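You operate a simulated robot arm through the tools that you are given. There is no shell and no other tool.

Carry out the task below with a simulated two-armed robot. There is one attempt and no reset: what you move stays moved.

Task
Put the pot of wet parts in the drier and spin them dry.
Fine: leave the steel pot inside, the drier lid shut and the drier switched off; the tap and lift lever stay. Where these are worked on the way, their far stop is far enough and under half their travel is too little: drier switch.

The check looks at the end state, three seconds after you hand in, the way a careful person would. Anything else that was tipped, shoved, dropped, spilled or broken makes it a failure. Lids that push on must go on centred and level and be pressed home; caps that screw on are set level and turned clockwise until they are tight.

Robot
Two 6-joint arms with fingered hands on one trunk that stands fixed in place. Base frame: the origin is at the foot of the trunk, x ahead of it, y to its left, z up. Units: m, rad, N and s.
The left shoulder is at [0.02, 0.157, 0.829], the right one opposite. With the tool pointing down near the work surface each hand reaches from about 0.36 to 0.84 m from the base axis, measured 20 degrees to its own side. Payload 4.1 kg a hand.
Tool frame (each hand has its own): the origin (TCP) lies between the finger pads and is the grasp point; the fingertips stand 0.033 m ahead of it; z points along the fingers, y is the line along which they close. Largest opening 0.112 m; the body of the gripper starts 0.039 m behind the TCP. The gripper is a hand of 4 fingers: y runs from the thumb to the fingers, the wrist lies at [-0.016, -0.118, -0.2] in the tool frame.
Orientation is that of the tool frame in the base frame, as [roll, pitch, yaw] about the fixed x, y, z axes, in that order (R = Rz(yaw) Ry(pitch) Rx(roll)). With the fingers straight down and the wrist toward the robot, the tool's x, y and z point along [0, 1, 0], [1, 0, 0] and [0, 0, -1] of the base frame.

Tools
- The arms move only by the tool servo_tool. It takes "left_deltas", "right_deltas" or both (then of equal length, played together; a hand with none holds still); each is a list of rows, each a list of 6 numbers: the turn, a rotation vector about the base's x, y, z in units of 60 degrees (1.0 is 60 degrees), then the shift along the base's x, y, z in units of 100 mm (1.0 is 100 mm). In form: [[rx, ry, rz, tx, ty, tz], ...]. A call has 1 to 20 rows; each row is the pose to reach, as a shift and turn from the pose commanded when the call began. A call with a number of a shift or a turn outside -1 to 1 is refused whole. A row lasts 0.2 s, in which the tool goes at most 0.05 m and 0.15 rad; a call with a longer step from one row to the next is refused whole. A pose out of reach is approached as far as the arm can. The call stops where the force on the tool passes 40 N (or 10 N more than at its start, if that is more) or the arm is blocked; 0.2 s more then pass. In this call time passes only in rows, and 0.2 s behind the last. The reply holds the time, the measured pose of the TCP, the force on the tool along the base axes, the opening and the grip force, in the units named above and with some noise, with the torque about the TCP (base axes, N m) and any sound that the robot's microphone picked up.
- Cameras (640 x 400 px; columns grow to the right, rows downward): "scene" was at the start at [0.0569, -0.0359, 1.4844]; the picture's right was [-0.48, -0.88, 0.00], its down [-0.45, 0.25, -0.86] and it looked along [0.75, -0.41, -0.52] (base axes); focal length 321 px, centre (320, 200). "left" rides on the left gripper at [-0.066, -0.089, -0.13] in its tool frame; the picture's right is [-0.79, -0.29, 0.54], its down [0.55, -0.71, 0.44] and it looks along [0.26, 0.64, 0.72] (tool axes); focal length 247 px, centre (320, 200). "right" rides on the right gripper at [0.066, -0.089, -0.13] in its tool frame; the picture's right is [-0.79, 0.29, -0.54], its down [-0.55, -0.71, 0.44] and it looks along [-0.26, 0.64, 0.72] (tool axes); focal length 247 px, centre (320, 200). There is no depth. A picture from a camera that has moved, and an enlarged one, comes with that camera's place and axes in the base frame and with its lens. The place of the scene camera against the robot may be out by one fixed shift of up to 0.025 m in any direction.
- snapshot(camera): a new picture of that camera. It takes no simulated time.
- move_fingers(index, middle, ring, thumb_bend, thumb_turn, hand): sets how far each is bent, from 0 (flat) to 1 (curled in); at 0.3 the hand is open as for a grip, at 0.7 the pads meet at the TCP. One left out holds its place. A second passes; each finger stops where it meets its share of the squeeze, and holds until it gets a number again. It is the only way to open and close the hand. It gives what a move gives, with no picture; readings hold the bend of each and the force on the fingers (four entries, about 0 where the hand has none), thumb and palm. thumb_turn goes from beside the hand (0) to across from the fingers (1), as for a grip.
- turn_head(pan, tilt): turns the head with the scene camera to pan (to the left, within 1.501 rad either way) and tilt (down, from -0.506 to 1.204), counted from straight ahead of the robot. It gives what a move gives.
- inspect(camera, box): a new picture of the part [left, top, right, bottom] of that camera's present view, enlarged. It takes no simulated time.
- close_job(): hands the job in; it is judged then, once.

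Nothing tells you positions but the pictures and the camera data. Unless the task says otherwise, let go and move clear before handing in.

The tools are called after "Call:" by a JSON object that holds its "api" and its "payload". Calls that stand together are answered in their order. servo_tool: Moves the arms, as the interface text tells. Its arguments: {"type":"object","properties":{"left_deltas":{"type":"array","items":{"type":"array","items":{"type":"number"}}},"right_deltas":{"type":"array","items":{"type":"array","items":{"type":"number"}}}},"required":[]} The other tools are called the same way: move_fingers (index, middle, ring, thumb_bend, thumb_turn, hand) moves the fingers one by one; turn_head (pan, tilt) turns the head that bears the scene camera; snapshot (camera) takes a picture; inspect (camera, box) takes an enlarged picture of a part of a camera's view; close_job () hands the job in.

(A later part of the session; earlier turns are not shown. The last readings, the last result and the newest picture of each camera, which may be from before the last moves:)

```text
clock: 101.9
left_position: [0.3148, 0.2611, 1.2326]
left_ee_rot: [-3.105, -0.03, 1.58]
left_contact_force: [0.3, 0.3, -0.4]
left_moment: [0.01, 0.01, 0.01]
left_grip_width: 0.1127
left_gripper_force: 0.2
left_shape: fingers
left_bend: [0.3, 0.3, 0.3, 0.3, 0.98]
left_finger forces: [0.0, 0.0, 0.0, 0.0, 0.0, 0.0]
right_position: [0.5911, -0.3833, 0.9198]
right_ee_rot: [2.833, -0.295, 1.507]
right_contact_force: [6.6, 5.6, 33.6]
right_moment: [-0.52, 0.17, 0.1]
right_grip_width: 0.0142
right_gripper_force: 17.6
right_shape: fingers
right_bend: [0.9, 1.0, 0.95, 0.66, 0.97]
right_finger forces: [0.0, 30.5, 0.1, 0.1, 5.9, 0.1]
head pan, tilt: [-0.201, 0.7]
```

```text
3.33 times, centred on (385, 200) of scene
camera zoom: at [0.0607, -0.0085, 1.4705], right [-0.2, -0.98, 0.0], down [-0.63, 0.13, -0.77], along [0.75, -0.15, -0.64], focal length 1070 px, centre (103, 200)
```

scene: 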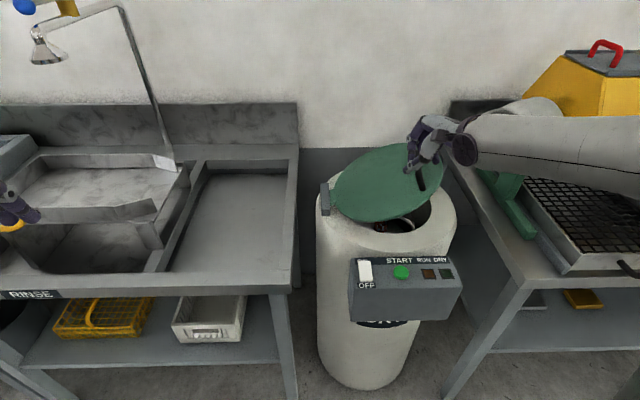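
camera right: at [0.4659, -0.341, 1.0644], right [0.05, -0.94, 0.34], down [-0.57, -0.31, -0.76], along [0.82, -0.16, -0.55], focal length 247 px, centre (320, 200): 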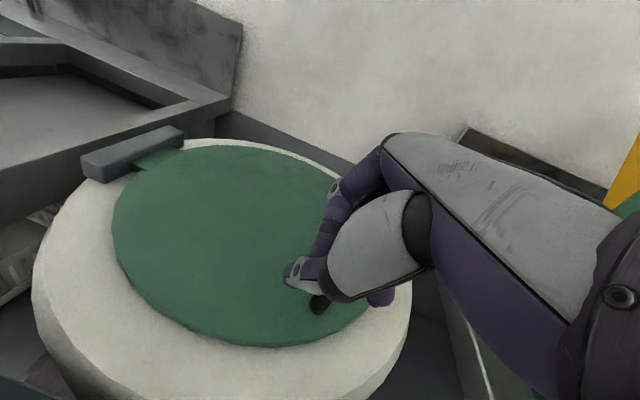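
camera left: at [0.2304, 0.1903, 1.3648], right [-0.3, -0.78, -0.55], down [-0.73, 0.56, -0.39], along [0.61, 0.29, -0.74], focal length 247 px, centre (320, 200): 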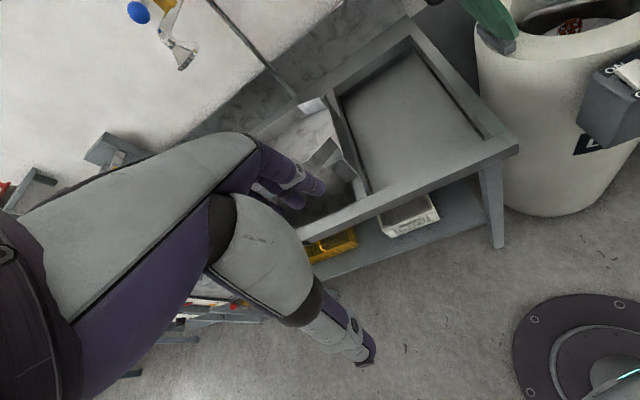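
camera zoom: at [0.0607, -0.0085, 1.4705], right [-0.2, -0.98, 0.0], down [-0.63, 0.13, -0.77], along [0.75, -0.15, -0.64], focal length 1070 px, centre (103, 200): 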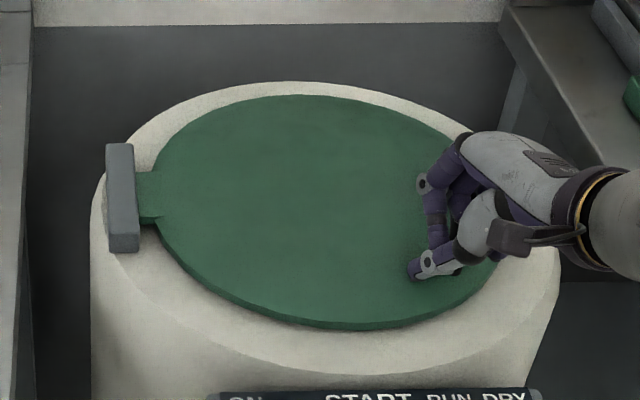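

The lid is pressed home with about 33 N of reaction. I'll lift off, then study the control panel's switch, button and lamps.

Call:
{"api": "servo_tool", "payload": {"right_deltas": [[0, 0, 0, 0, 0, 0.2], [0, 0, 0, 0, 0, 0.5], [0, 0, 0, -0.1, -0.1, 0.8], [0, 0, 0, -0.3, -0.2, 1.0]]}}

Call:
{"api": "inspect", "payload": {"camera": "scene", "box": [310, 130, 480, 260]}}

Call:
{"api": "inspect", "payload": {"camera": "scene", "box": [340, 240, 470, 330]}}

Call:
{"api": "inspect", "payload": {"camera": "left", "box": [560, 20, 640, 160]}}

```text
clock: 102.9
left_position: [0.3151, 0.2598, 1.2323]
left_ee_rot: [-3.106, -0.033, 1.581]
left_contact_force: [1.1, -0.1, -0.2]
left_moment: [0.03, 0.02, 0.01]
left_grip_width: 0.1131
left_gripper_force: 0.0
left_shape: fingers
left_bend: [0.3, 0.3, 0.3, 0.3, 0.98]
left_finger forces: [0.1, 0.0, 0.0, 0.0, 0.1, 0.1]
right_position: [0.5578, -0.4037, 1.0145]
right_ee_rot: [2.845, -0.292, 1.501]
right_contact_force: [-0.1, -0.1, 0.4]
right_moment: [-0.05, 0.02, 0.03]
right_grip_width: 0.0144
right_gripper_force: 0.1
right_shape: fingers
right_bend: [0.9, 0.95, 0.95, 0.66, 0.97]
right_finger forces: [0.1, 0.1, 0.0, 0.0, 0.1, 0.0]
head pan, tilt: [-0.201, 0.7]
```

```text
3.08 times, centred on (395, 195) of scene
camera zoom: at [0.0617, -0.0093, 1.4705], right [-0.2, -0.98, 0.0], down [-0.63, 0.13, -0.76], along [0.75, -0.15, -0.64], focal length 987 px, centre (89, 215)
```

zoom: 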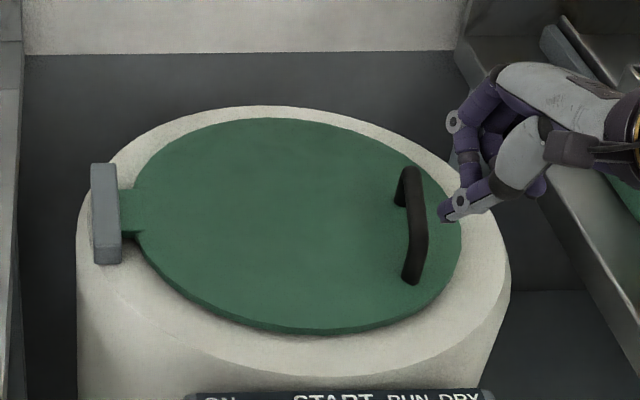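

```text
4.44 times, centred on (405, 285) of scene
camera zoom: at [0.0617, -0.0093, 1.4705], right [-0.2, -0.98, 0.0], down [-0.63, 0.13, -0.76], along [0.75, -0.15, -0.64], focal length 1426 px, centre (-58, -178)
```

zoom: 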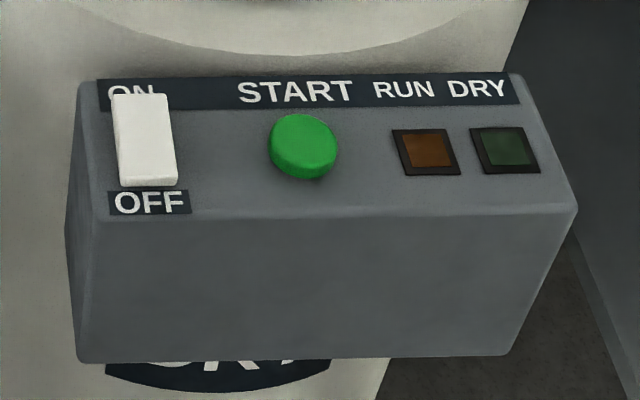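

```text
2.86 times, centred on (600, 90) of left
camera zoom: at [0.2311, 0.1904, 1.3646], right [-0.3, -0.78, -0.55], down [-0.73, 0.56, -0.39], along [0.61, 0.29, -0.74], focal length 706 px, centre (-480, 514)
```

zoom: 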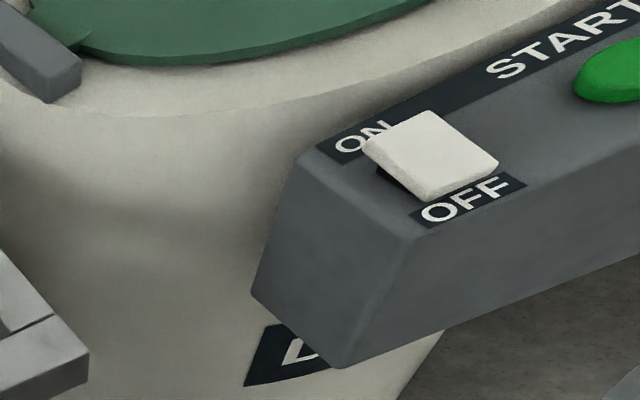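

The lid is fully shut. The rocker's OFF end is pressed in and its ON end stands proud, so the drier is off now. I'll bring the right hand upright above the panel to measure the rocker and START button closely.

Call:
{"api": "servo_tool", "payload": {"right_deltas": [[-0.067, 0.073, 0.027, -0.25, 0.2, 0.1], [-0.134, 0.146, 0.054, -0.5, 0.45, 0.2], [-0.2, 0.218, 0.08, -0.8, 0.75, 0.25], [-0.267, 0.291, 0.107, -1.0, 1.0, 0.25]]}}

Call:
{"api": "move_fingers", "payload": {"hand": "right", "index": 0.7, "middle": 0.7, "ring": 0.7, "thumb_bend": 0.7}}

Call:
{"api": "snapshot", "payload": {"camera": "right"}}

Call:
{"api": "snapshot", "payload": {"camera": "scene"}}

```text
clock: 103.9
left_position: [0.315, 0.2594, 1.2333]
left_ee_rot: [-3.106, -0.032, 1.578]
left_contact_force: [-0.2, -0.6, -0.8]
left_moment: [0.06, 0.03, 0.0]
left_grip_width: 0.1128
left_gripper_force: 0.0
left_shape: fingers
left_bend: [0.3, 0.3, 0.3, 0.3, 0.98]
left_finger forces: [0.1, 0.0, 0.0, 0.0, 0.0, 0.0]
right_position: [0.4568, -0.3026, 1.0384]
right_ee_rot: [-3.141, -0.001, 1.57]
right_contact_force: [0.2, 0.2, 0.6]
right_moment: [0.01, 0.03, 0.0]
right_grip_width: 0.0143
right_gripper_force: 0.2
right_shape: fingers
right_bend: [0.9, 0.95, 0.95, 0.66, 0.97]
right_finger forces: [0.0, 0.0, 0.0, 0.1, 0.0, 0.1]
head pan, tilt: [-0.201, 0.7]
```

```text
clock: 104.9
left_position: [0.3153, 0.261, 1.2333]
left_ee_rot: [-3.104, -0.032, 1.578]
left_contact_force: [-0.2, 0.4, 0.0]
left_moment: [0.03, -0.03, -0.03]
left_grip_width: 0.1129
left_gripper_force: 0.1
left_shape: fingers
left_bend: [0.3, 0.3, 0.3, 0.3, 0.98]
left_finger forces: [0.0, 0.1, 0.0, 0.1, 0.0, 0.0]
right_position: [0.4561, -0.3039, 1.0392]
right_ee_rot: [3.14, -0.002, 1.571]
right_contact_force: [-0.6, -0.5, 0.2]
right_moment: [0.0, -0.01, 0.0]
right_grip_width: 0.003
right_gripper_force: 0.1
right_shape: fingers
right_bend: [0.7, 0.7, 0.7, 0.7, 0.97]
right_finger forces: [0.1, 0.1, 0.0, 0.0, 0.0, 0.1]
head pan, tilt: [-0.201, 0.7]
```

```text
taken
camera right: at [0.3658, -0.2372, 1.1686], right [0.29, -0.79, 0.54], down [-0.71, -0.55, -0.44], along [0.64, -0.26, -0.72], focal length 247 px, centre (320, 200)
```

right: 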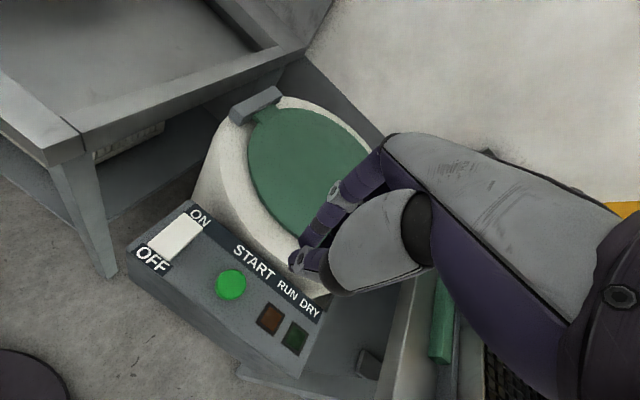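

```text
taken
```

scene: 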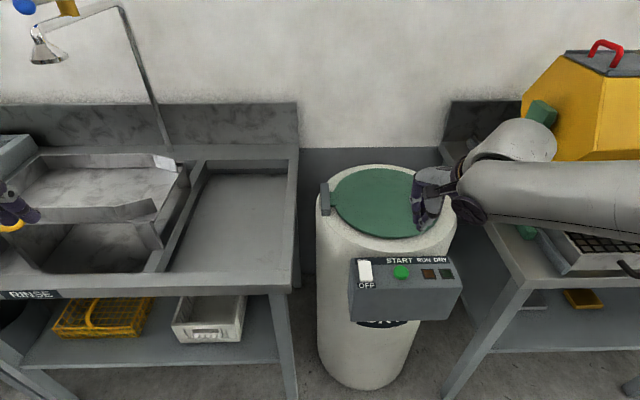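

The view of the panel is clear. I'll zoom in for precise positions.

Call:
{"api": "inspect", "payload": {"camera": "right", "box": [120, 190, 340, 370]}}

Call:
{"api": "inspect", "payload": {"camera": "left", "box": [560, 20, 640, 160]}}

Call:
{"api": "inspect", "payload": {"camera": "right", "box": [260, 130, 440, 300]}}

```text
2.22 times, centred on (230, 280) of right
camera zoom: at [0.3658, -0.2372, 1.1686], right [0.29, -0.79, 0.54], down [-0.71, -0.55, -0.44], along [0.64, -0.26, -0.72], focal length 549 px, centre (520, 22)
```

zoom: 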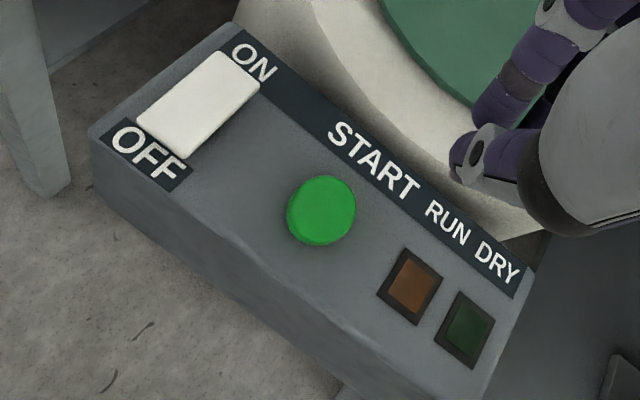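

```text
2.86 times, centred on (600, 90) of left
camera zoom: at [0.2308, 0.1904, 1.3647], right [-0.3, -0.78, -0.55], down [-0.73, 0.56, -0.39], along [0.61, 0.29, -0.74], focal length 706 px, centre (-480, 514)
```

zoom: 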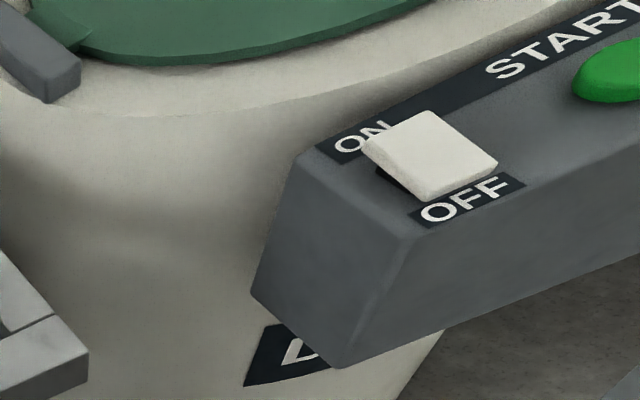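

```text
2.35 times, centred on (350, 215) of right
camera zoom: at [0.3658, -0.2372, 1.1686], right [0.29, -0.79, 0.54], down [-0.71, -0.55, -0.44], along [0.64, -0.26, -0.72], focal length 581 px, centre (249, 165)
```

zoom: 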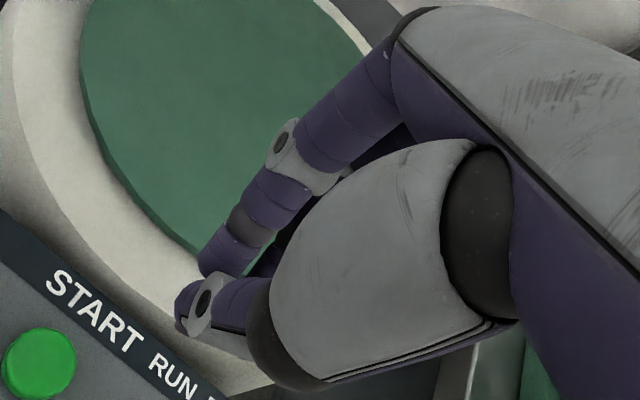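

The rocker's ON end is at about (0.487, -0.209, 0.877) and its OFF end at (0.443, -0.200, 0.874); START is at (0.452, -0.283, 0.861). I'll shape the hand as a pointer by tucking the thumb aside and look at it.

Call:
{"api": "move_fingers", "payload": {"hand": "right", "index": 0.57, "middle": 0.57, "ring": 0.57, "thumb_bend": 0.1, "thumb_turn": 0.0}}

Call:
{"api": "snapshot", "payload": {"camera": "right"}}

Call:
{"api": "inspect", "payload": {"camera": "scene", "box": [380, 130, 500, 230]}}

```text
clock: 105.9
left_position: [0.3155, 0.2602, 1.2318]
left_ee_rot: [-3.106, -0.031, 1.578]
left_contact_force: [0.5, 0.1, -0.8]
left_moment: [0.03, -0.03, 0.02]
left_grip_width: 0.1128
left_gripper_force: 0.0
left_shape: fingers
left_bend: [0.3, 0.3, 0.3, 0.3, 0.98]
left_finger forces: [0.0, 0.0, 0.0, 0.1, 0.0, 0.0]
right_position: [0.4568, -0.303, 1.0392]
right_ee_rot: [3.14, -0.002, 1.568]
right_contact_force: [0.6, -0.3, 0.2]
right_moment: [0.0, -0.01, 0.0]
right_grip_width: 0.1533
right_gripper_force: 0.0
right_shape: fingers
right_bend: [0.56, 0.56, 0.56, 0.1, 0.0]
right_finger forces: [0.0, 0.1, 0.0, 0.1, 0.0, 0.0]
head pan, tilt: [-0.201, 0.7]
```

```text
taken
camera right: at [0.3658, -0.2372, 1.1687], right [0.29, -0.79, 0.54], down [-0.71, -0.55, -0.44], along [0.64, -0.26, -0.72], focal length 247 px, centre (320, 200)
```

right: 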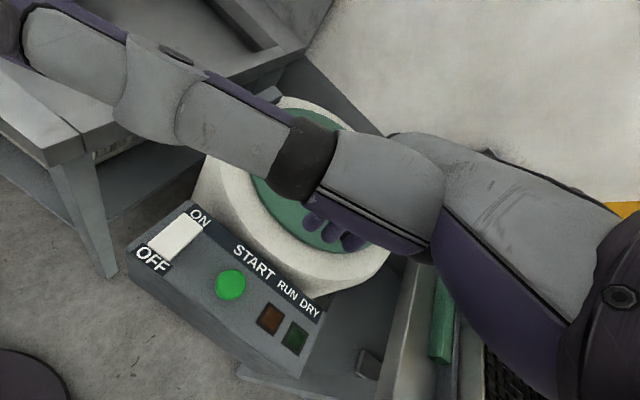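

```text
4.00 times, centred on (440, 180) of scene
camera zoom: at [0.0613, -0.0093, 1.4705], right [-0.2, -0.98, 0.0], down [-0.63, 0.13, -0.76], along [0.75, -0.15, -0.64], focal length 1284 px, centre (-160, 280)
```

zoom: 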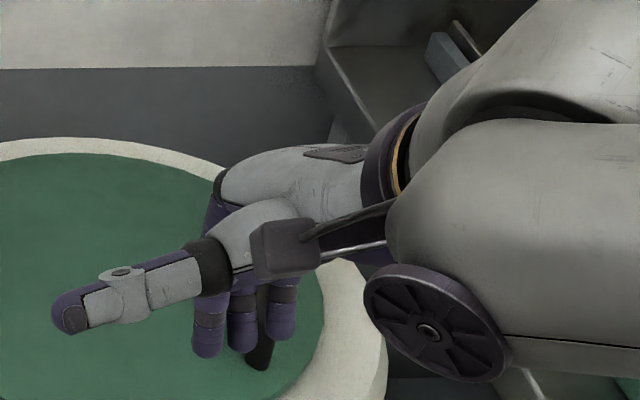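

The three fingers now point straight down with the thumb out of the way; their tips sit about 3 cm ahead and 4.5 cm below the TCP. I'll move them over the rocker's ON end.

Call:
{"api": "servo_tool", "payload": {"right_deltas": [[0, 0, 0, 0, 0.28, -0.15], [0, 0, 0, -0.04, 0.55, -0.3], [0, 0, 0, -0.08, 0.82, -0.5], [0, 0, 0, -0.08, 1.0, -0.72]]}}

Call:
{"api": "servo_tool", "payload": {"right_deltas": [[0, 0, 0, 0, 0.1, 0]]}}

Call:
{"api": "inspect", "payload": {"camera": "scene", "box": [330, 200, 450, 310]}}

Call:
{"api": "snapshot", "payload": {"camera": "left"}}

Call:
{"api": "snapshot", "payload": {"camera": "right"}}

```text
clock: 106.9
left_position: [0.3151, 0.2588, 1.2327]
left_ee_rot: [-3.107, -0.031, 1.578]
left_contact_force: [-0.1, 0.8, -0.3]
left_moment: [0.03, -0.02, -0.03]
left_grip_width: 0.1132
left_gripper_force: 0.1
left_shape: fingers
left_bend: [0.3, 0.3, 0.3, 0.3, 0.98]
left_finger forces: [0.0, 0.0, 0.0, 0.0, 0.0, 0.0]
right_position: [0.4506, -0.2023, 0.9647]
right_ee_rot: [3.14, -0.003, 1.573]
right_contact_force: [-0.2, 0.7, 0.3]
right_moment: [-0.02, -0.02, 0.04]
right_grip_width: 0.1534
right_gripper_force: 0.1
right_shape: fingers
right_bend: [0.56, 0.56, 0.56, 0.1, 0.0]
right_finger forces: [0.0, 0.0, 0.0, 0.0, 0.0, 0.0]
head pan, tilt: [-0.201, 0.7]
```

```text
clock: 107.3
left_position: [0.3151, 0.2588, 1.2333]
left_ee_rot: [-3.105, -0.03, 1.577]
left_contact_force: [1.1, 0.4, 0.1]
left_moment: [0.0, 0.0, 0.01]
left_grip_width: 0.1131
left_gripper_force: 0.1
left_shape: fingers
left_bend: [0.3, 0.3, 0.3, 0.3, 0.98]
left_finger forces: [0.0, 0.1, 0.0, 0.0, 0.0, 0.0]
right_position: [0.4513, -0.1932, 0.9657]
right_ee_rot: [3.138, -0.001, 1.57]
right_contact_force: [-0.6, 0.4, -0.8]
right_moment: [-0.02, 0.01, 0.02]
right_grip_width: 0.1536
right_gripper_force: 0.1
right_shape: fingers
right_bend: [0.56, 0.56, 0.56, 0.1, 0.0]
right_finger forces: [0.1, 0.0, 0.0, 0.0, 0.0, 0.1]
head pan, tilt: [-0.201, 0.7]
```

```text
3.64 times, centred on (390, 255) of scene
camera zoom: at [0.0613, -0.0094, 1.4705], right [-0.2, -0.98, 0.0], down [-0.63, 0.13, -0.76], along [0.75, -0.15, -0.64], focal length 1167 px, centre (66, 0)
```

zoom: 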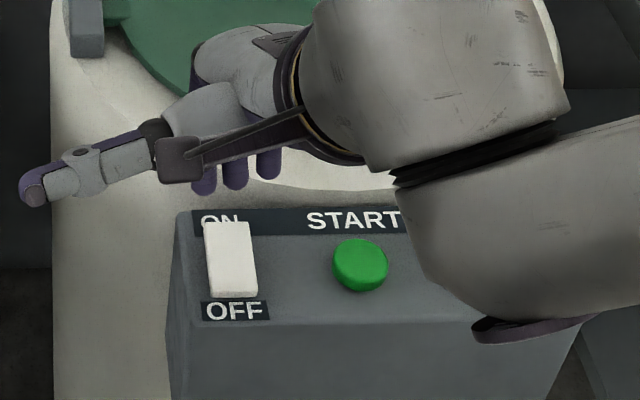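

```text
taken
camera left: at [0.2307, 0.1903, 1.3647], right [-0.3, -0.78, -0.55], down [-0.73, 0.56, -0.39], along [0.61, 0.29, -0.74], focal length 247 px, centre (320, 200)
```

left: 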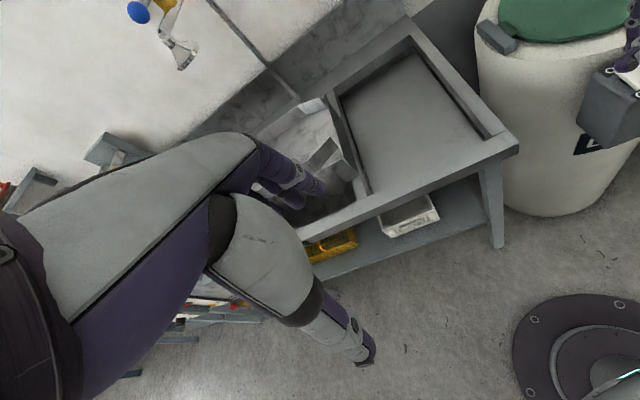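

```text
taken
camera right: at [0.3595, -0.1278, 1.0959], right [0.29, -0.79, 0.54], down [-0.71, -0.55, -0.44], along [0.64, -0.26, -0.72], focal length 247 px, centre (320, 200)
```

right: 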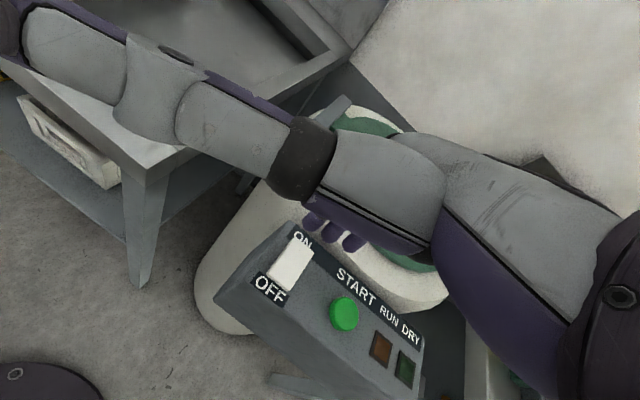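

The fingertips are right above the rocker's ON end. I'll shift 4 mm toward me and press down in small steps.

Call:
{"api": "servo_tool", "payload": {"right_deltas": [[0, 0, 0, -0.04, 0, -0.1], [0, 0, 0, -0.04, 0, -0.2], [0, 0, 0, -0.04, 0, -0.3]]}}

Call:
{"api": "inspect", "payload": {"camera": "scene", "box": [340, 230, 420, 300]}}

Call:
{"api": "inspect", "payload": {"camera": "left", "box": [560, 20, 640, 160]}}

```text
clock: 108.1
left_position: [0.3152, 0.2604, 1.2318]
left_ee_rot: [-3.105, -0.031, 1.577]
left_contact_force: [-0.7, -0.6, -0.1]
left_moment: [-0.03, 0.03, 0.04]
left_grip_width: 0.113
left_gripper_force: 0.1
left_shape: fingers
left_bend: [0.3, 0.3, 0.3, 0.3, 0.98]
left_finger forces: [0.1, 0.0, 0.0, 0.0, 0.0, 0.0]
right_position: [0.4468, -0.1936, 0.9373]
right_ee_rot: [3.138, -0.001, 1.573]
right_contact_force: [-0.6, 0.0, 0.7]
right_moment: [0.01, -0.01, 0.02]
right_grip_width: 0.1535
right_gripper_force: 0.1
right_shape: fingers
right_bend: [0.56, 0.56, 0.56, 0.1, 0.0]
right_finger forces: [0.0, 0.1, 0.1, 0.0, 0.0, 0.0]
head pan, tilt: [-0.201, 0.7]
```

```text
5.71 times, centred on (380, 265) of scene
camera zoom: at [0.0613, -0.0093, 1.4705], right [-0.2, -0.98, 0.0], down [-0.63, 0.13, -0.77], along [0.75, -0.15, -0.64], focal length 1834 px, centre (-23, -171)
```

zoom: 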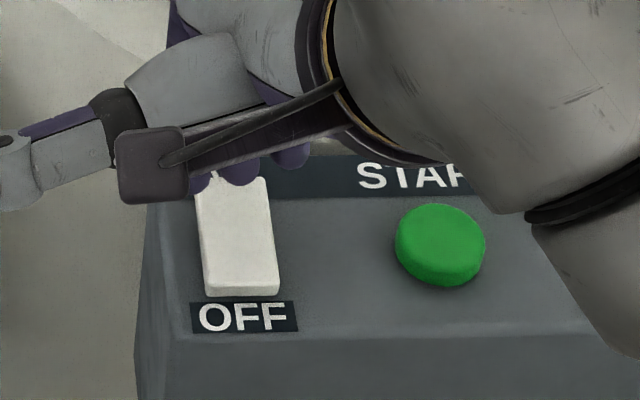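

```text
2.86 times, centred on (600, 90) of left
camera zoom: at [0.2307, 0.1904, 1.3647], right [-0.3, -0.78, -0.55], down [-0.73, 0.56, -0.39], along [0.61, 0.29, -0.74], focal length 706 px, centre (-480, 514)
```

zoom: 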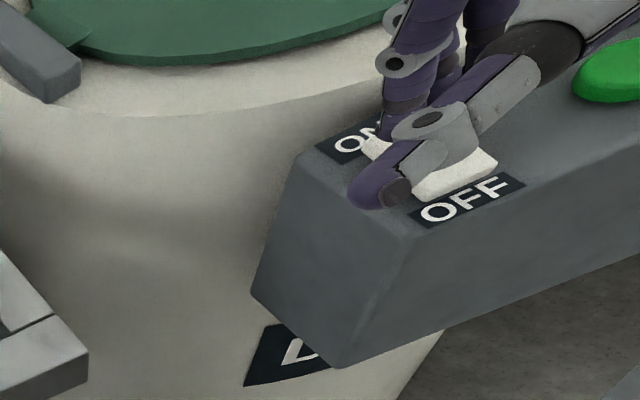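

The fingertips are just above the ON end. Pressing in finer steps now.

Call:
{"api": "servo_tool", "payload": {"right_deltas": [[0, 0, 0, -0.02, 0, -0.06], [0, 0, 0, -0.03, 0, -0.12], [0, 0, 0, -0.03, 0, -0.18]]}}

Call:
{"api": "inspect", "payload": {"camera": "left", "box": [560, 20, 640, 160]}}

Call:
{"api": "inspect", "payload": {"camera": "scene", "box": [340, 230, 420, 300]}}

```text
clock: 108.9
left_position: [0.3148, 0.2609, 1.2318]
left_ee_rot: [-3.106, -0.032, 1.578]
left_contact_force: [-0.4, -0.2, -0.5]
left_moment: [0.0, -0.05, 0.0]
left_grip_width: 0.1127
left_gripper_force: 0.0
left_shape: fingers
left_bend: [0.3, 0.3, 0.3, 0.3, 0.98]
left_finger forces: [0.1, 0.0, 0.1, 0.0, 0.0, 0.1]
right_position: [0.4428, -0.1929, 0.9191]
right_ee_rot: [3.139, -0.003, 1.571]
right_contact_force: [0.2, -0.5, 0.1]
right_moment: [-0.02, 0.01, 0.04]
right_grip_width: 0.1534
right_gripper_force: 0.1
right_shape: fingers
right_bend: [0.56, 0.56, 0.56, 0.1, 0.0]
right_finger forces: [0.0, 0.0, 0.0, 0.0, 0.0, 0.0]
head pan, tilt: [-0.201, 0.7]
```

```text
2.86 times, centred on (600, 90) of left
camera zoom: at [0.2307, 0.1904, 1.3647], right [-0.3, -0.78, -0.55], down [-0.73, 0.56, -0.39], along [0.61, 0.29, -0.74], focal length 706 px, centre (-480, 514)
```

zoom: 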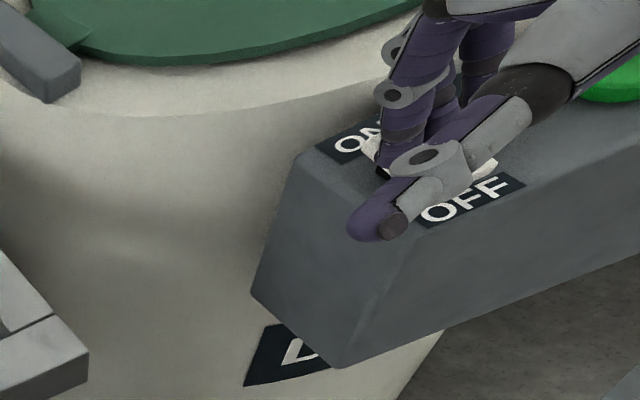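

```text
5.71 times, centred on (380, 265) of scene
camera zoom: at [0.0613, -0.0093, 1.4705], right [-0.2, -0.98, 0.0], down [-0.63, 0.13, -0.76], along [0.75, -0.15, -0.64], focal length 1834 px, centre (-23, -171)
```

zoom: 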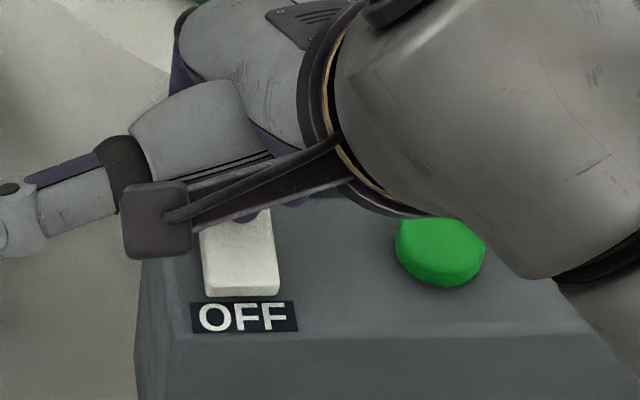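

Still no contact; lowering a bit more.

Call:
{"api": "servo_tool", "payload": {"right_deltas": [[0, 0, 0, 0, -0.02, -0.04], [0, 0, 0, 0, -0.03, -0.08], [0, 0, 0, 0, -0.03, -0.12]]}}

Call:
{"api": "inspect", "payload": {"camera": "left", "box": [560, 20, 640, 160]}}

Call:
{"api": "inspect", "payload": {"camera": "scene", "box": [340, 230, 420, 300]}}

```text
clock: 109.7
left_position: [0.3148, 0.2601, 1.2324]
left_ee_rot: [-3.106, -0.032, 1.578]
left_contact_force: [0.2, 0.4, -1.3]
left_moment: [-0.02, 0.0, -0.01]
left_grip_width: 0.113
left_gripper_force: 0.0
left_shape: fingers
left_bend: [0.3, 0.3, 0.3, 0.3, 0.98]
left_finger forces: [0.0, 0.0, 0.1, 0.1, 0.0, 0.0]
right_position: [0.4464, -0.1975, 0.9117]
right_ee_rot: [3.125, 0.001, 1.572]
right_contact_force: [-0.6, 0.9, 8.0]
right_moment: [-0.02, -0.19, 0.04]
right_grip_width: 0.1534
right_gripper_force: 3.5
right_shape: fingers
right_bend: [0.56, 0.56, 0.56, 0.1, 0.0]
right_finger forces: [0.1, 7.3, 0.0, 0.0, 0.1, 0.0]
head pan, tilt: [-0.201, 0.7]
stopped in row 3 (right hand): the force on the tool passed its limit at 47 N (the readings are from after the stop); the commanded pose is now the measured one
```

```text
2.86 times, centred on (600, 90) of left
camera zoom: at [0.2306, 0.1907, 1.3647], right [-0.3, -0.78, -0.55], down [-0.73, 0.56, -0.39], along [0.61, 0.29, -0.74], focal length 706 px, centre (-480, 514)
```

zoom: 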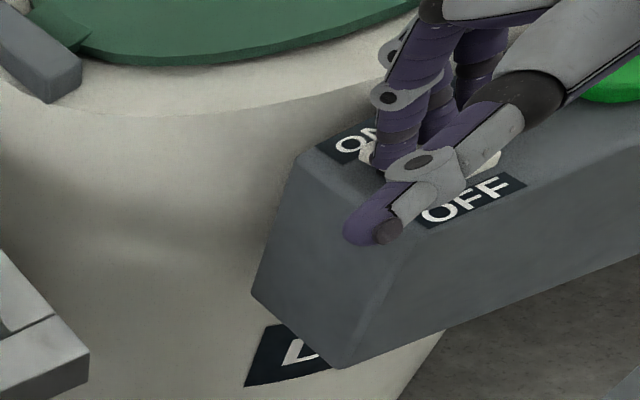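

```text
5.71 times, centred on (380, 265) of scene
camera zoom: at [0.061, -0.0091, 1.4705], right [-0.2, -0.98, 0.0], down [-0.63, 0.13, -0.77], along [0.75, -0.15, -0.64], focal length 1834 px, centre (-23, -171)
```

zoom: 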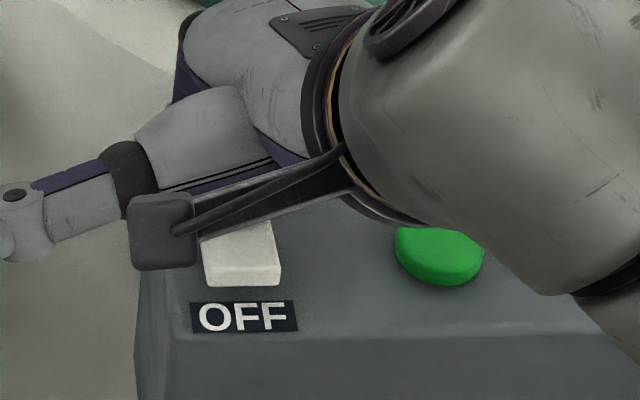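

The rocker has tipped: its OFF end is now raised. I'll lift the hand and check the switch and lamps.

Call:
{"api": "servo_tool", "payload": {"right_deltas": [[0, 0, 0, 0, 0, 0.2], [0, 0, 0, 0, 0, 0.45], [0, 0, 0, 0, -0.1, 0.7]]}}

Call:
{"api": "inspect", "payload": {"camera": "scene", "box": [340, 230, 470, 330]}}

Call:
{"api": "inspect", "payload": {"camera": "left", "box": [560, 20, 640, 160]}}

Call:
{"api": "snapshot", "payload": {"camera": "right"}}

```text
clock: 110.5
left_position: [0.315, 0.2591, 1.2324]
left_ee_rot: [-3.106, -0.031, 1.577]
left_contact_force: [-1.1, -0.6, -0.4]
left_moment: [0.01, 0.0, 0.0]
left_grip_width: 0.113
left_gripper_force: 0.1
left_shape: fingers
left_bend: [0.3, 0.3, 0.3, 0.3, 0.98]
left_finger forces: [0.0, 0.1, 0.1, 0.0, 0.0, 0.0]
right_position: [0.4474, -0.2065, 0.9817]
right_ee_rot: [3.129, 0.0, 1.57]
right_contact_force: [0.4, 0.9, 0.0]
right_moment: [0.04, 0.0, 0.01]
right_grip_width: 0.1535
right_gripper_force: 0.0
right_shape: fingers
right_bend: [0.56, 0.56, 0.56, 0.1, 0.0]
right_finger forces: [0.0, 0.1, 0.0, 0.0, 0.0, 0.1]
head pan, tilt: [-0.201, 0.7]
```

```text
4.00 times, centred on (405, 280) of scene
camera zoom: at [0.0615, -0.0093, 1.4705], right [-0.2, -0.98, 0.0], down [-0.63, 0.13, -0.76], along [0.75, -0.15, -0.64], focal length 1284 px, centre (-20, -120)
```

zoom: 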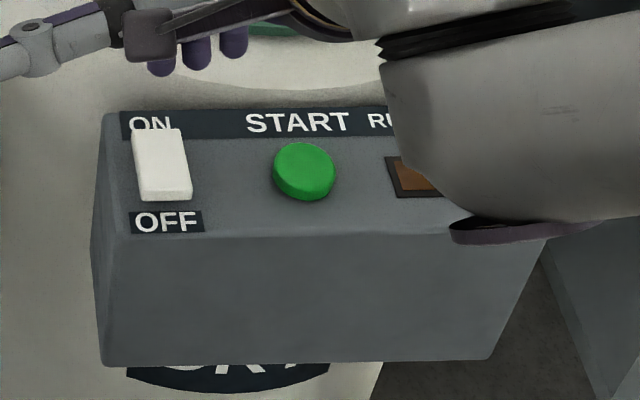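

```text
2.86 times, centred on (600, 90) of left
camera zoom: at [0.2309, 0.1904, 1.3647], right [-0.3, -0.78, -0.55], down [-0.73, 0.56, -0.39], along [0.61, 0.29, -0.74], focal length 706 px, centre (-480, 514)
```

zoom: 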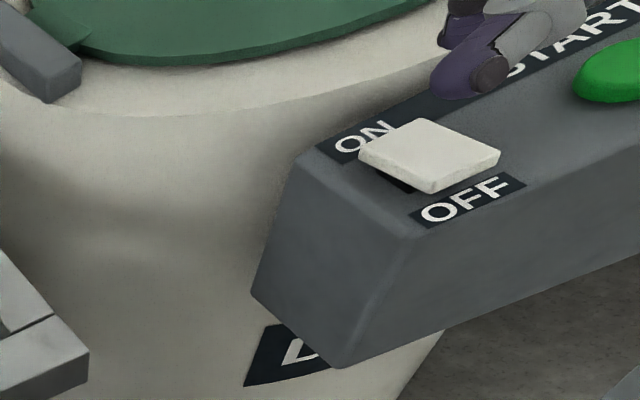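

```text
taken
camera right: at [0.3538, -0.1408, 1.1105], right [0.28, -0.79, 0.54], down [-0.7, -0.55, -0.45], along [0.65, -0.26, -0.71], focal length 247 px, centre (320, 200)
```

right: 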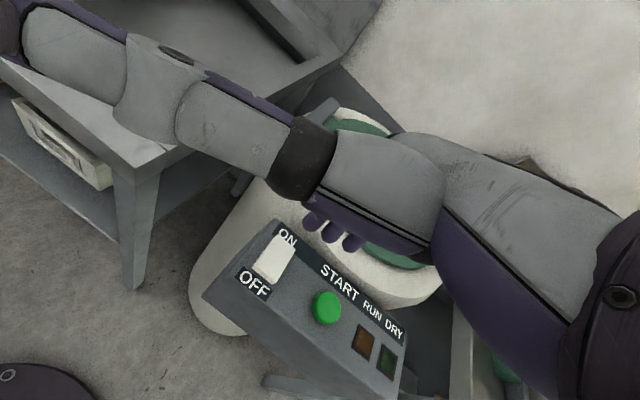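

The rocker is now tipped to ON. Next the green START button: I'll bend the fingers a bit more so their tips come under the TCP, and move over the button.

Call:
{"api": "move_fingers", "payload": {"hand": "right", "index": 0.8, "middle": 0.66, "ring": 0.8}}

Call:
{"api": "servo_tool", "payload": {"right_deltas": [[0, 0, 0, 0, -0.25, 0], [0, 0, 0, 0, -0.5, 0], [0, 0, 0, -0.04, -0.62, -0.1]]}}

Call:
{"api": "inspect", "payload": {"camera": "scene", "box": [330, 210, 470, 320]}}

Call:
{"api": "snapshot", "payload": {"camera": "right"}}

Call:
{"api": "snapshot", "payload": {"camera": "left"}}

```text
clock: 111.5
left_position: [0.3158, 0.2596, 1.2329]
left_ee_rot: [-3.106, -0.033, 1.577]
left_contact_force: [0.2, 0.1, 0.4]
left_moment: [0.03, -0.03, -0.02]
left_grip_width: 0.1127
left_gripper_force: 0.1
left_shape: fingers
left_bend: [0.3, 0.3, 0.3, 0.3, 0.98]
left_finger forces: [0.0, 0.0, 0.1, 0.0, 0.1, 0.1]
right_position: [0.4458, -0.2072, 0.981]
right_ee_rot: [3.127, 0.0, 1.573]
right_contact_force: [0.7, -0.7, 0.1]
right_moment: [0.02, -0.02, 0.02]
right_grip_width: 0.1323
right_gripper_force: 0.0
right_shape: fingers
right_bend: [0.8, 0.66, 0.8, 0.1, 0.0]
right_finger forces: [0.0, 0.1, 0.1, 0.0, 0.0, 0.0]
head pan, tilt: [-0.201, 0.7]
```

```text
clock: 112.3
left_position: [0.3139, 0.262, 1.2322]
left_ee_rot: [-3.105, -0.032, 1.582]
left_contact_force: [-0.7, 0.1, 0.2]
left_moment: [-0.02, -0.01, 0.0]
left_grip_width: 0.113
left_gripper_force: 0.1
left_shape: fingers
left_bend: [0.3, 0.3, 0.3, 0.3, 0.98]
left_finger forces: [0.1, 0.1, 0.1, 0.0, 0.1, 0.0]
right_position: [0.4442, -0.2676, 0.972]
right_ee_rot: [3.127, -0.001, 1.571]
right_contact_force: [-0.7, 0.0, -0.5]
right_moment: [-0.03, 0.02, 0.01]
right_grip_width: 0.1324
right_gripper_force: 0.0
right_shape: fingers
right_bend: [0.8, 0.66, 0.8, 0.1, 0.0]
right_finger forces: [0.1, 0.1, 0.1, 0.0, 0.0, 0.1]
head pan, tilt: [-0.201, 0.7]
```

```text
3.64 times, centred on (400, 265) of scene
camera zoom: at [0.0614, -0.0092, 1.4705], right [-0.2, -0.98, 0.0], down [-0.63, 0.13, -0.76], along [0.75, -0.15, -0.64], focal length 1167 px, centre (29, -36)
```

zoom: 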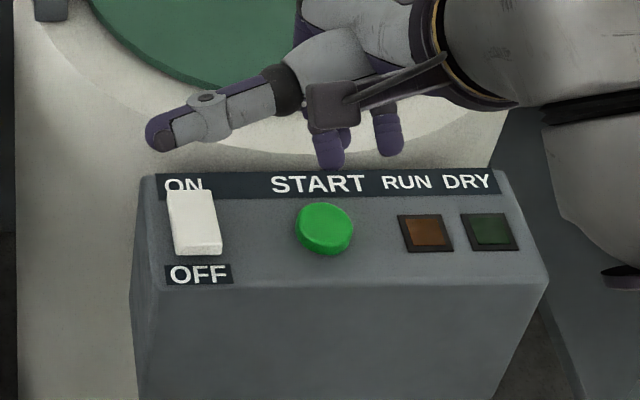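

```text
taken
camera right: at [0.3503, -0.2026, 1.1006], right [0.28, -0.79, 0.54], down [-0.7, -0.55, -0.45], along [0.65, -0.26, -0.71], focal length 247 px, centre (320, 200)
```

right: 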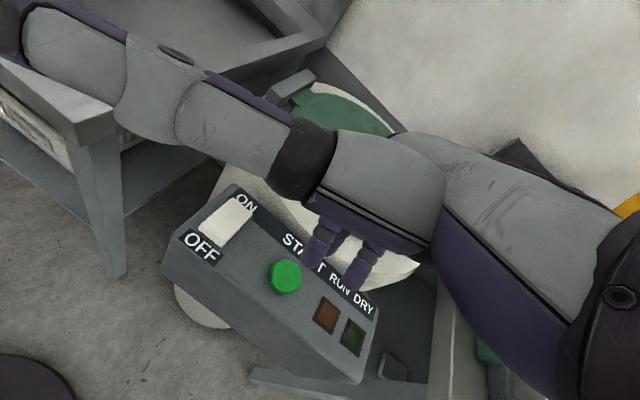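

```text
taken
camera left: at [0.2308, 0.1906, 1.3647], right [-0.3, -0.78, -0.55], down [-0.73, 0.56, -0.39], along [0.61, 0.29, -0.74], focal length 247 px, centre (320, 200)
```

left: 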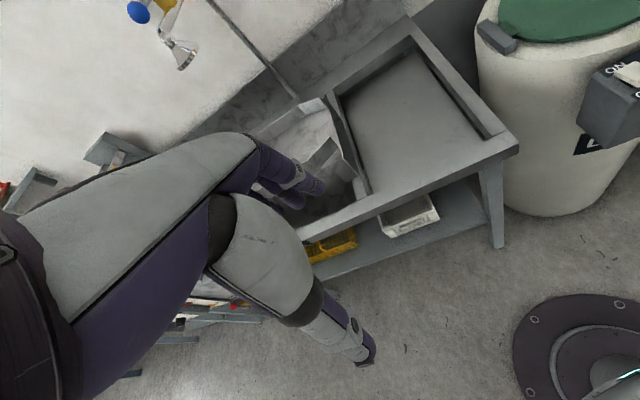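

Uniform finger bend is more predictable, so I'll set all three fingers equal and position them over START.

Call:
{"api": "move_fingers", "payload": {"hand": "right", "index": 0.64, "middle": 0.64, "ring": 0.64}}

Call:
{"api": "servo_tool", "payload": {"right_deltas": [[0, 0, 0, -0.08, 0, -0.1], [0, 0, 0, -0.14, 0, -0.2]]}}

Call:
{"api": "inspect", "payload": {"camera": "scene", "box": [330, 210, 470, 320]}}

Call:
{"api": "inspect", "payload": {"camera": "right", "box": [160, 160, 420, 380]}}

```text
clock: 113.3
left_position: [0.3154, 0.26, 1.2326]
left_ee_rot: [-3.104, -0.03, 1.579]
left_contact_force: [0.2, -0.5, 0.1]
left_moment: [0.0, 0.02, -0.01]
left_grip_width: 0.1129
left_gripper_force: 0.0
left_shape: fingers
left_bend: [0.3, 0.3, 0.3, 0.3, 0.98]
left_finger forces: [0.0, 0.1, 0.0, 0.1, 0.0, 0.1]
right_position: [0.4447, -0.2678, 0.9713]
right_ee_rot: [3.124, -0.001, 1.57]
right_contact_force: [-1.4, 0.5, 0.4]
right_moment: [-0.01, 0.01, -0.02]
right_grip_width: 0.1484
right_gripper_force: 0.1
right_shape: fingers
right_bend: [0.64, 0.64, 0.64, 0.1, 0.0]
right_finger forces: [0.0, 0.1, 0.0, 0.0, 0.0, 0.1]
head pan, tilt: [-0.201, 0.7]
```

```text
clock: 113.9
left_position: [0.316, 0.2604, 1.2318]
left_ee_rot: [-3.102, -0.03, 1.582]
left_contact_force: [-0.4, 0.2, -0.6]
left_moment: [0.0, -0.01, 0.0]
left_grip_width: 0.1126
left_gripper_force: 0.1
left_shape: fingers
left_bend: [0.3, 0.3, 0.3, 0.3, 0.98]
left_finger forces: [0.0, 0.1, 0.0, 0.0, 0.0, 0.1]
right_position: [0.429, -0.2679, 0.9522]
right_ee_rot: [3.124, -0.002, 1.572]
right_contact_force: [0.6, 0.4, -1.0]
right_moment: [0.0, -0.01, 0.0]
right_grip_width: 0.1486
right_gripper_force: 0.0
right_shape: fingers
right_bend: [0.64, 0.64, 0.64, 0.1, 0.0]
right_finger forces: [0.0, 0.0, 0.1, 0.1, 0.0, 0.0]
head pan, tilt: [-0.201, 0.7]
```

```text
3.64 times, centred on (400, 265) of scene
camera zoom: at [0.0613, -0.0093, 1.4705], right [-0.2, -0.98, 0.0], down [-0.63, 0.13, -0.76], along [0.75, -0.15, -0.64], focal length 1167 px, centre (29, -36)
```

zoom: 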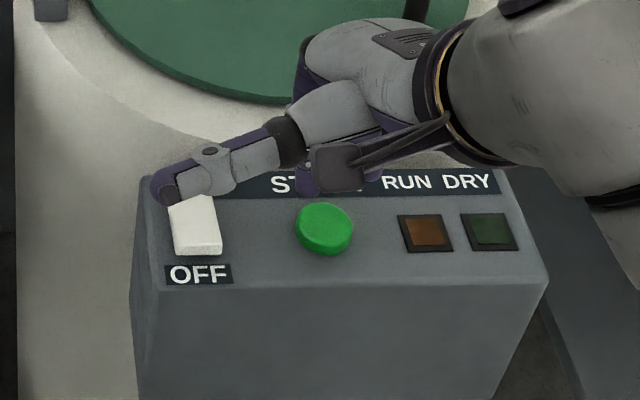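

```text
1.82 times, centred on (290, 270) of right
camera zoom: at [0.336, -0.2023, 1.0793], right [0.28, -0.79, 0.54], down [-0.7, -0.55, -0.45], along [0.65, -0.26, -0.71], focal length 449 px, centre (374, 73)
```

zoom: 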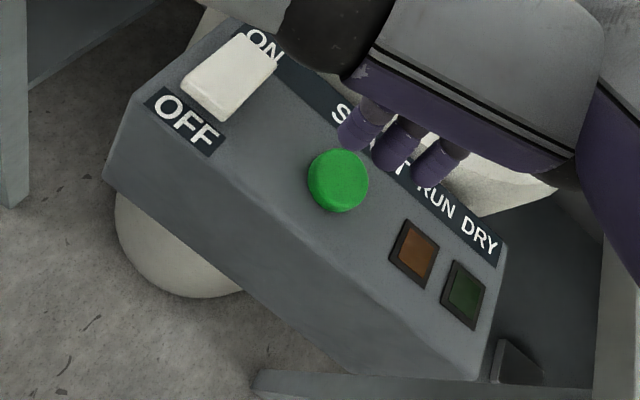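

The middle fingertip is right over START, but the sideways thumb hangs close above the rocker. I'll raise, swing the thumb back to the front, and check again.

Call:
{"api": "servo_tool", "payload": {"right_deltas": [[0, 0, 0, 0, 0, 0.25], [0, 0, 0, 0, 0, 0.5]]}}

Call:
{"api": "move_fingers", "payload": {"hand": "right", "thumb_bend": 0.1, "thumb_turn": 1.0}}

Call:
{"api": "servo_tool", "payload": {"right_deltas": [[0, 0, 0, 0, 0, -0.25], [0, 0, 0, 0, 0.03, -0.5]]}}

Call:
{"api": "inspect", "payload": {"camera": "scene", "box": [330, 210, 470, 320]}}

Call:
{"api": "inspect", "payload": {"camera": "right", "box": [160, 160, 420, 380]}}

```text
clock: 114.5
left_position: [0.3152, 0.2596, 1.2328]
left_ee_rot: [-3.104, -0.031, 1.578]
left_contact_force: [0.2, -0.3, 0.1]
left_moment: [-0.01, 0.0, -0.04]
left_grip_width: 0.1126
left_gripper_force: 0.1
left_shape: fingers
left_bend: [0.3, 0.3, 0.3, 0.3, 0.98]
left_finger forces: [0.0, 0.0, 0.0, 0.1, 0.0, 0.1]
right_position: [0.4283, -0.2685, 1.0]
right_ee_rot: [3.128, 0.002, 1.572]
right_contact_force: [0.7, 0.2, 0.3]
right_moment: [0.02, 0.01, 0.0]
right_grip_width: 0.1487
right_gripper_force: 0.1
right_shape: fingers
right_bend: [0.64, 0.64, 0.64, 0.1, 0.0]
right_finger forces: [0.0, 0.0, 0.0, 0.1, 0.0, 0.0]
head pan, tilt: [-0.201, 0.7]
```

```text
clock: 115.5
left_position: [0.3151, 0.2589, 1.2321]
left_ee_rot: [-3.104, -0.03, 1.577]
left_contact_force: [-0.5, 0.3, -0.4]
left_moment: [-0.01, 0.0, 0.03]
left_grip_width: 0.1127
left_gripper_force: 0.1
left_shape: fingers
left_bend: [0.3, 0.3, 0.3, 0.3, 0.98]
left_finger forces: [0.0, 0.0, 0.1, 0.0, 0.0, 0.0]
right_position: [0.4293, -0.2697, 1.0006]
right_ee_rot: [3.126, -0.002, 1.57]
right_contact_force: [0.4, 0.2, -0.1]
right_moment: [0.02, -0.03, 0.0]
right_grip_width: 0.0827
right_gripper_force: 0.0
right_shape: fingers
right_bend: [0.64, 0.64, 0.64, 0.1, 0.96]
right_finger forces: [0.0, 0.0, 0.0, 0.0, 0.0, 0.0]
head pan, tilt: [-0.201, 0.7]
```

```text
clock: 116.1
left_position: [0.3145, 0.2596, 1.2327]
left_ee_rot: [-3.106, -0.031, 1.579]
left_contact_force: [0.2, 0.0, -0.7]
left_moment: [-0.01, -0.02, 0.0]
left_grip_width: 0.113
left_gripper_force: 0.1
left_shape: fingers
left_bend: [0.3, 0.3, 0.3, 0.3, 0.98]
left_finger forces: [0.1, 0.0, 0.0, 0.0, 0.1, 0.0]
right_position: [0.4296, -0.2647, 0.9504]
right_ee_rot: [3.126, -0.002, 1.569]
right_contact_force: [0.1, -0.1, -0.4]
right_moment: [-0.03, -0.02, -0.02]
right_grip_width: 0.083
right_gripper_force: 0.1
right_shape: fingers
right_bend: [0.64, 0.64, 0.64, 0.1, 0.96]
right_finger forces: [0.0, 0.0, 0.0, 0.0, 0.1, 0.0]
head pan, tilt: [-0.201, 0.7]
```

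```text
3.64 times, centred on (400, 265) of scene
camera zoom: at [0.0611, -0.0092, 1.4705], right [-0.2, -0.98, 0.0], down [-0.63, 0.13, -0.77], along [0.75, -0.15, -0.64], focal length 1167 px, centre (29, -36)
```

zoom: 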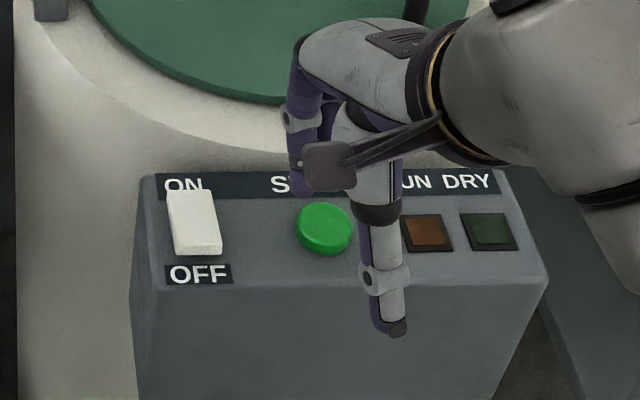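

```text
1.82 times, centred on (290, 270) of right
camera zoom: at [0.3367, -0.1991, 1.0796], right [0.28, -0.79, 0.54], down [-0.7, -0.55, -0.45], along [0.65, -0.26, -0.71], focal length 449 px, centre (374, 73)
```

zoom: 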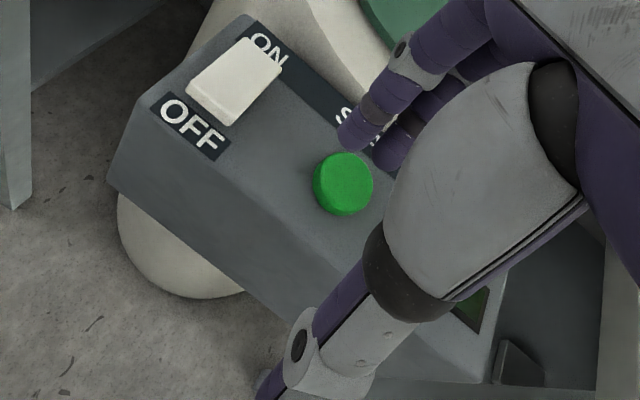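

The thumb now hangs in front of the box, clear of the panel. I'll lower the middle fingertip onto START.

Call:
{"api": "servo_tool", "payload": {"right_deltas": [[0, 0, 0, 0, 0, -0.12], [0, 0, 0, 0, 0, -0.24], [0, 0, 0, 0, 0, -0.34]]}}

Call:
{"api": "inspect", "payload": {"camera": "right", "box": [160, 160, 420, 380]}}

Call:
{"api": "inspect", "payload": {"camera": "scene", "box": [330, 210, 470, 320]}}

```text
clock: 116.9
left_position: [0.3152, 0.2597, 1.2327]
left_ee_rot: [-3.106, -0.031, 1.578]
left_contact_force: [-0.5, 0.1, 0.3]
left_moment: [0.01, 0.02, -0.04]
left_grip_width: 0.1131
left_gripper_force: 0.0
left_shape: fingers
left_bend: [0.3, 0.3, 0.3, 0.3, 0.98]
left_finger forces: [0.1, 0.0, 0.0, 0.0, 0.0, 0.0]
right_position: [0.4286, -0.2656, 0.9172]
right_ee_rot: [3.127, -0.001, 1.571]
right_contact_force: [-0.4, -0.9, 0.6]
right_moment: [0.0, 0.01, -0.02]
right_grip_width: 0.083
right_gripper_force: 0.1
right_shape: fingers
right_bend: [0.64, 0.64, 0.64, 0.1, 0.96]
right_finger forces: [0.0, 0.0, 0.0, 0.1, 0.0, 0.1]
head pan, tilt: [-0.201, 0.7]
```

```text
1.82 times, centred on (290, 270) of right
camera zoom: at [0.336, -0.2003, 1.0456], right [0.28, -0.79, 0.54], down [-0.7, -0.55, -0.45], along [0.65, -0.26, -0.71], focal length 449 px, centre (374, 73)
```

zoom: 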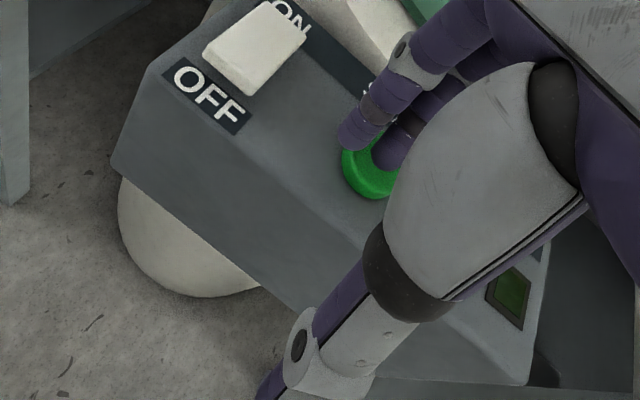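

```text
3.64 times, centred on (400, 265) of scene
camera zoom: at [0.0613, -0.0093, 1.4705], right [-0.2, -0.98, 0.0], down [-0.63, 0.13, -0.77], along [0.75, -0.15, -0.64], focal length 1167 px, centre (29, -36)
```

zoom: 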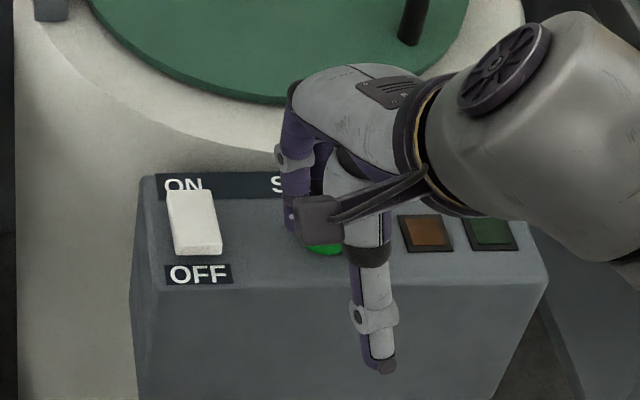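

The fingertips are on the button's top edge. Pressing gently.

Call:
{"api": "servo_tool", "payload": {"right_deltas": [[0, 0, 0, -0.03, 0, -0.05], [0, 0, 0, -0.03, 0, -0.1], [0, 0, 0, -0.03, 0, -0.14]]}}

Call:
{"api": "inspect", "payload": {"camera": "scene", "box": [330, 210, 470, 320]}}

Call:
{"api": "inspect", "payload": {"camera": "right", "box": [160, 160, 420, 380]}}

```text
clock: 117.7
left_position: [0.3152, 0.2597, 1.2324]
left_ee_rot: [-3.106, -0.032, 1.579]
left_contact_force: [0.0, 0.5, -0.3]
left_moment: [0.01, 0.0, -0.01]
left_grip_width: 0.1129
left_gripper_force: 0.1
left_shape: fingers
left_bend: [0.3, 0.3, 0.3, 0.3, 0.98]
left_finger forces: [0.0, 0.0, 0.0, 0.0, 0.0, 0.0]
right_position: [0.4262, -0.2671, 0.9042]
right_ee_rot: [3.127, 0.0, 1.572]
right_contact_force: [0.4, 0.9, 2.9]
right_moment: [-0.02, -0.03, 0.05]
right_grip_width: 0.0828
right_gripper_force: 1.5
right_shape: fingers
right_bend: [0.64, 0.64, 0.64, 0.1, 0.96]
right_finger forces: [0.0, 2.4, 0.0, 0.0, 0.0, 0.0]
head pan, tilt: [-0.201, 0.7]
heard: click
```

```text
3.64 times, centred on (400, 265) of scene
camera zoom: at [0.0613, -0.0093, 1.4705], right [-0.2, -0.98, 0.0], down [-0.63, 0.13, -0.77], along [0.75, -0.15, -0.64], focal length 1167 px, centre (29, -36)
```

zoom: 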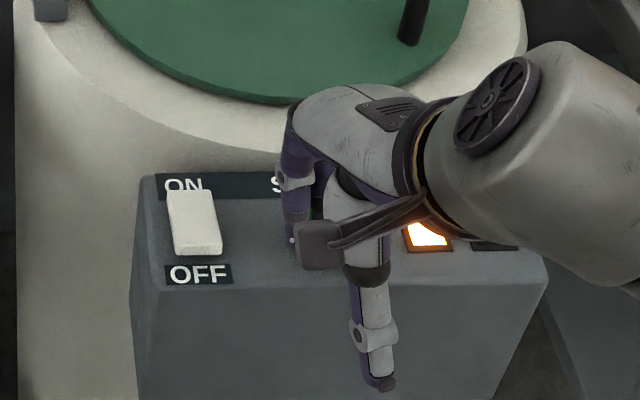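

```text
1.82 times, centred on (290, 270) of right
camera zoom: at [0.3332, -0.2014, 1.0323], right [0.28, -0.79, 0.54], down [-0.7, -0.55, -0.45], along [0.65, -0.26, -0.71], focal length 449 px, centre (374, 73)
```

zoom: 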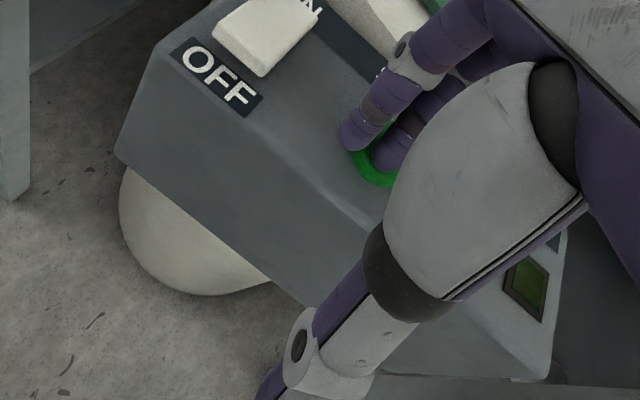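

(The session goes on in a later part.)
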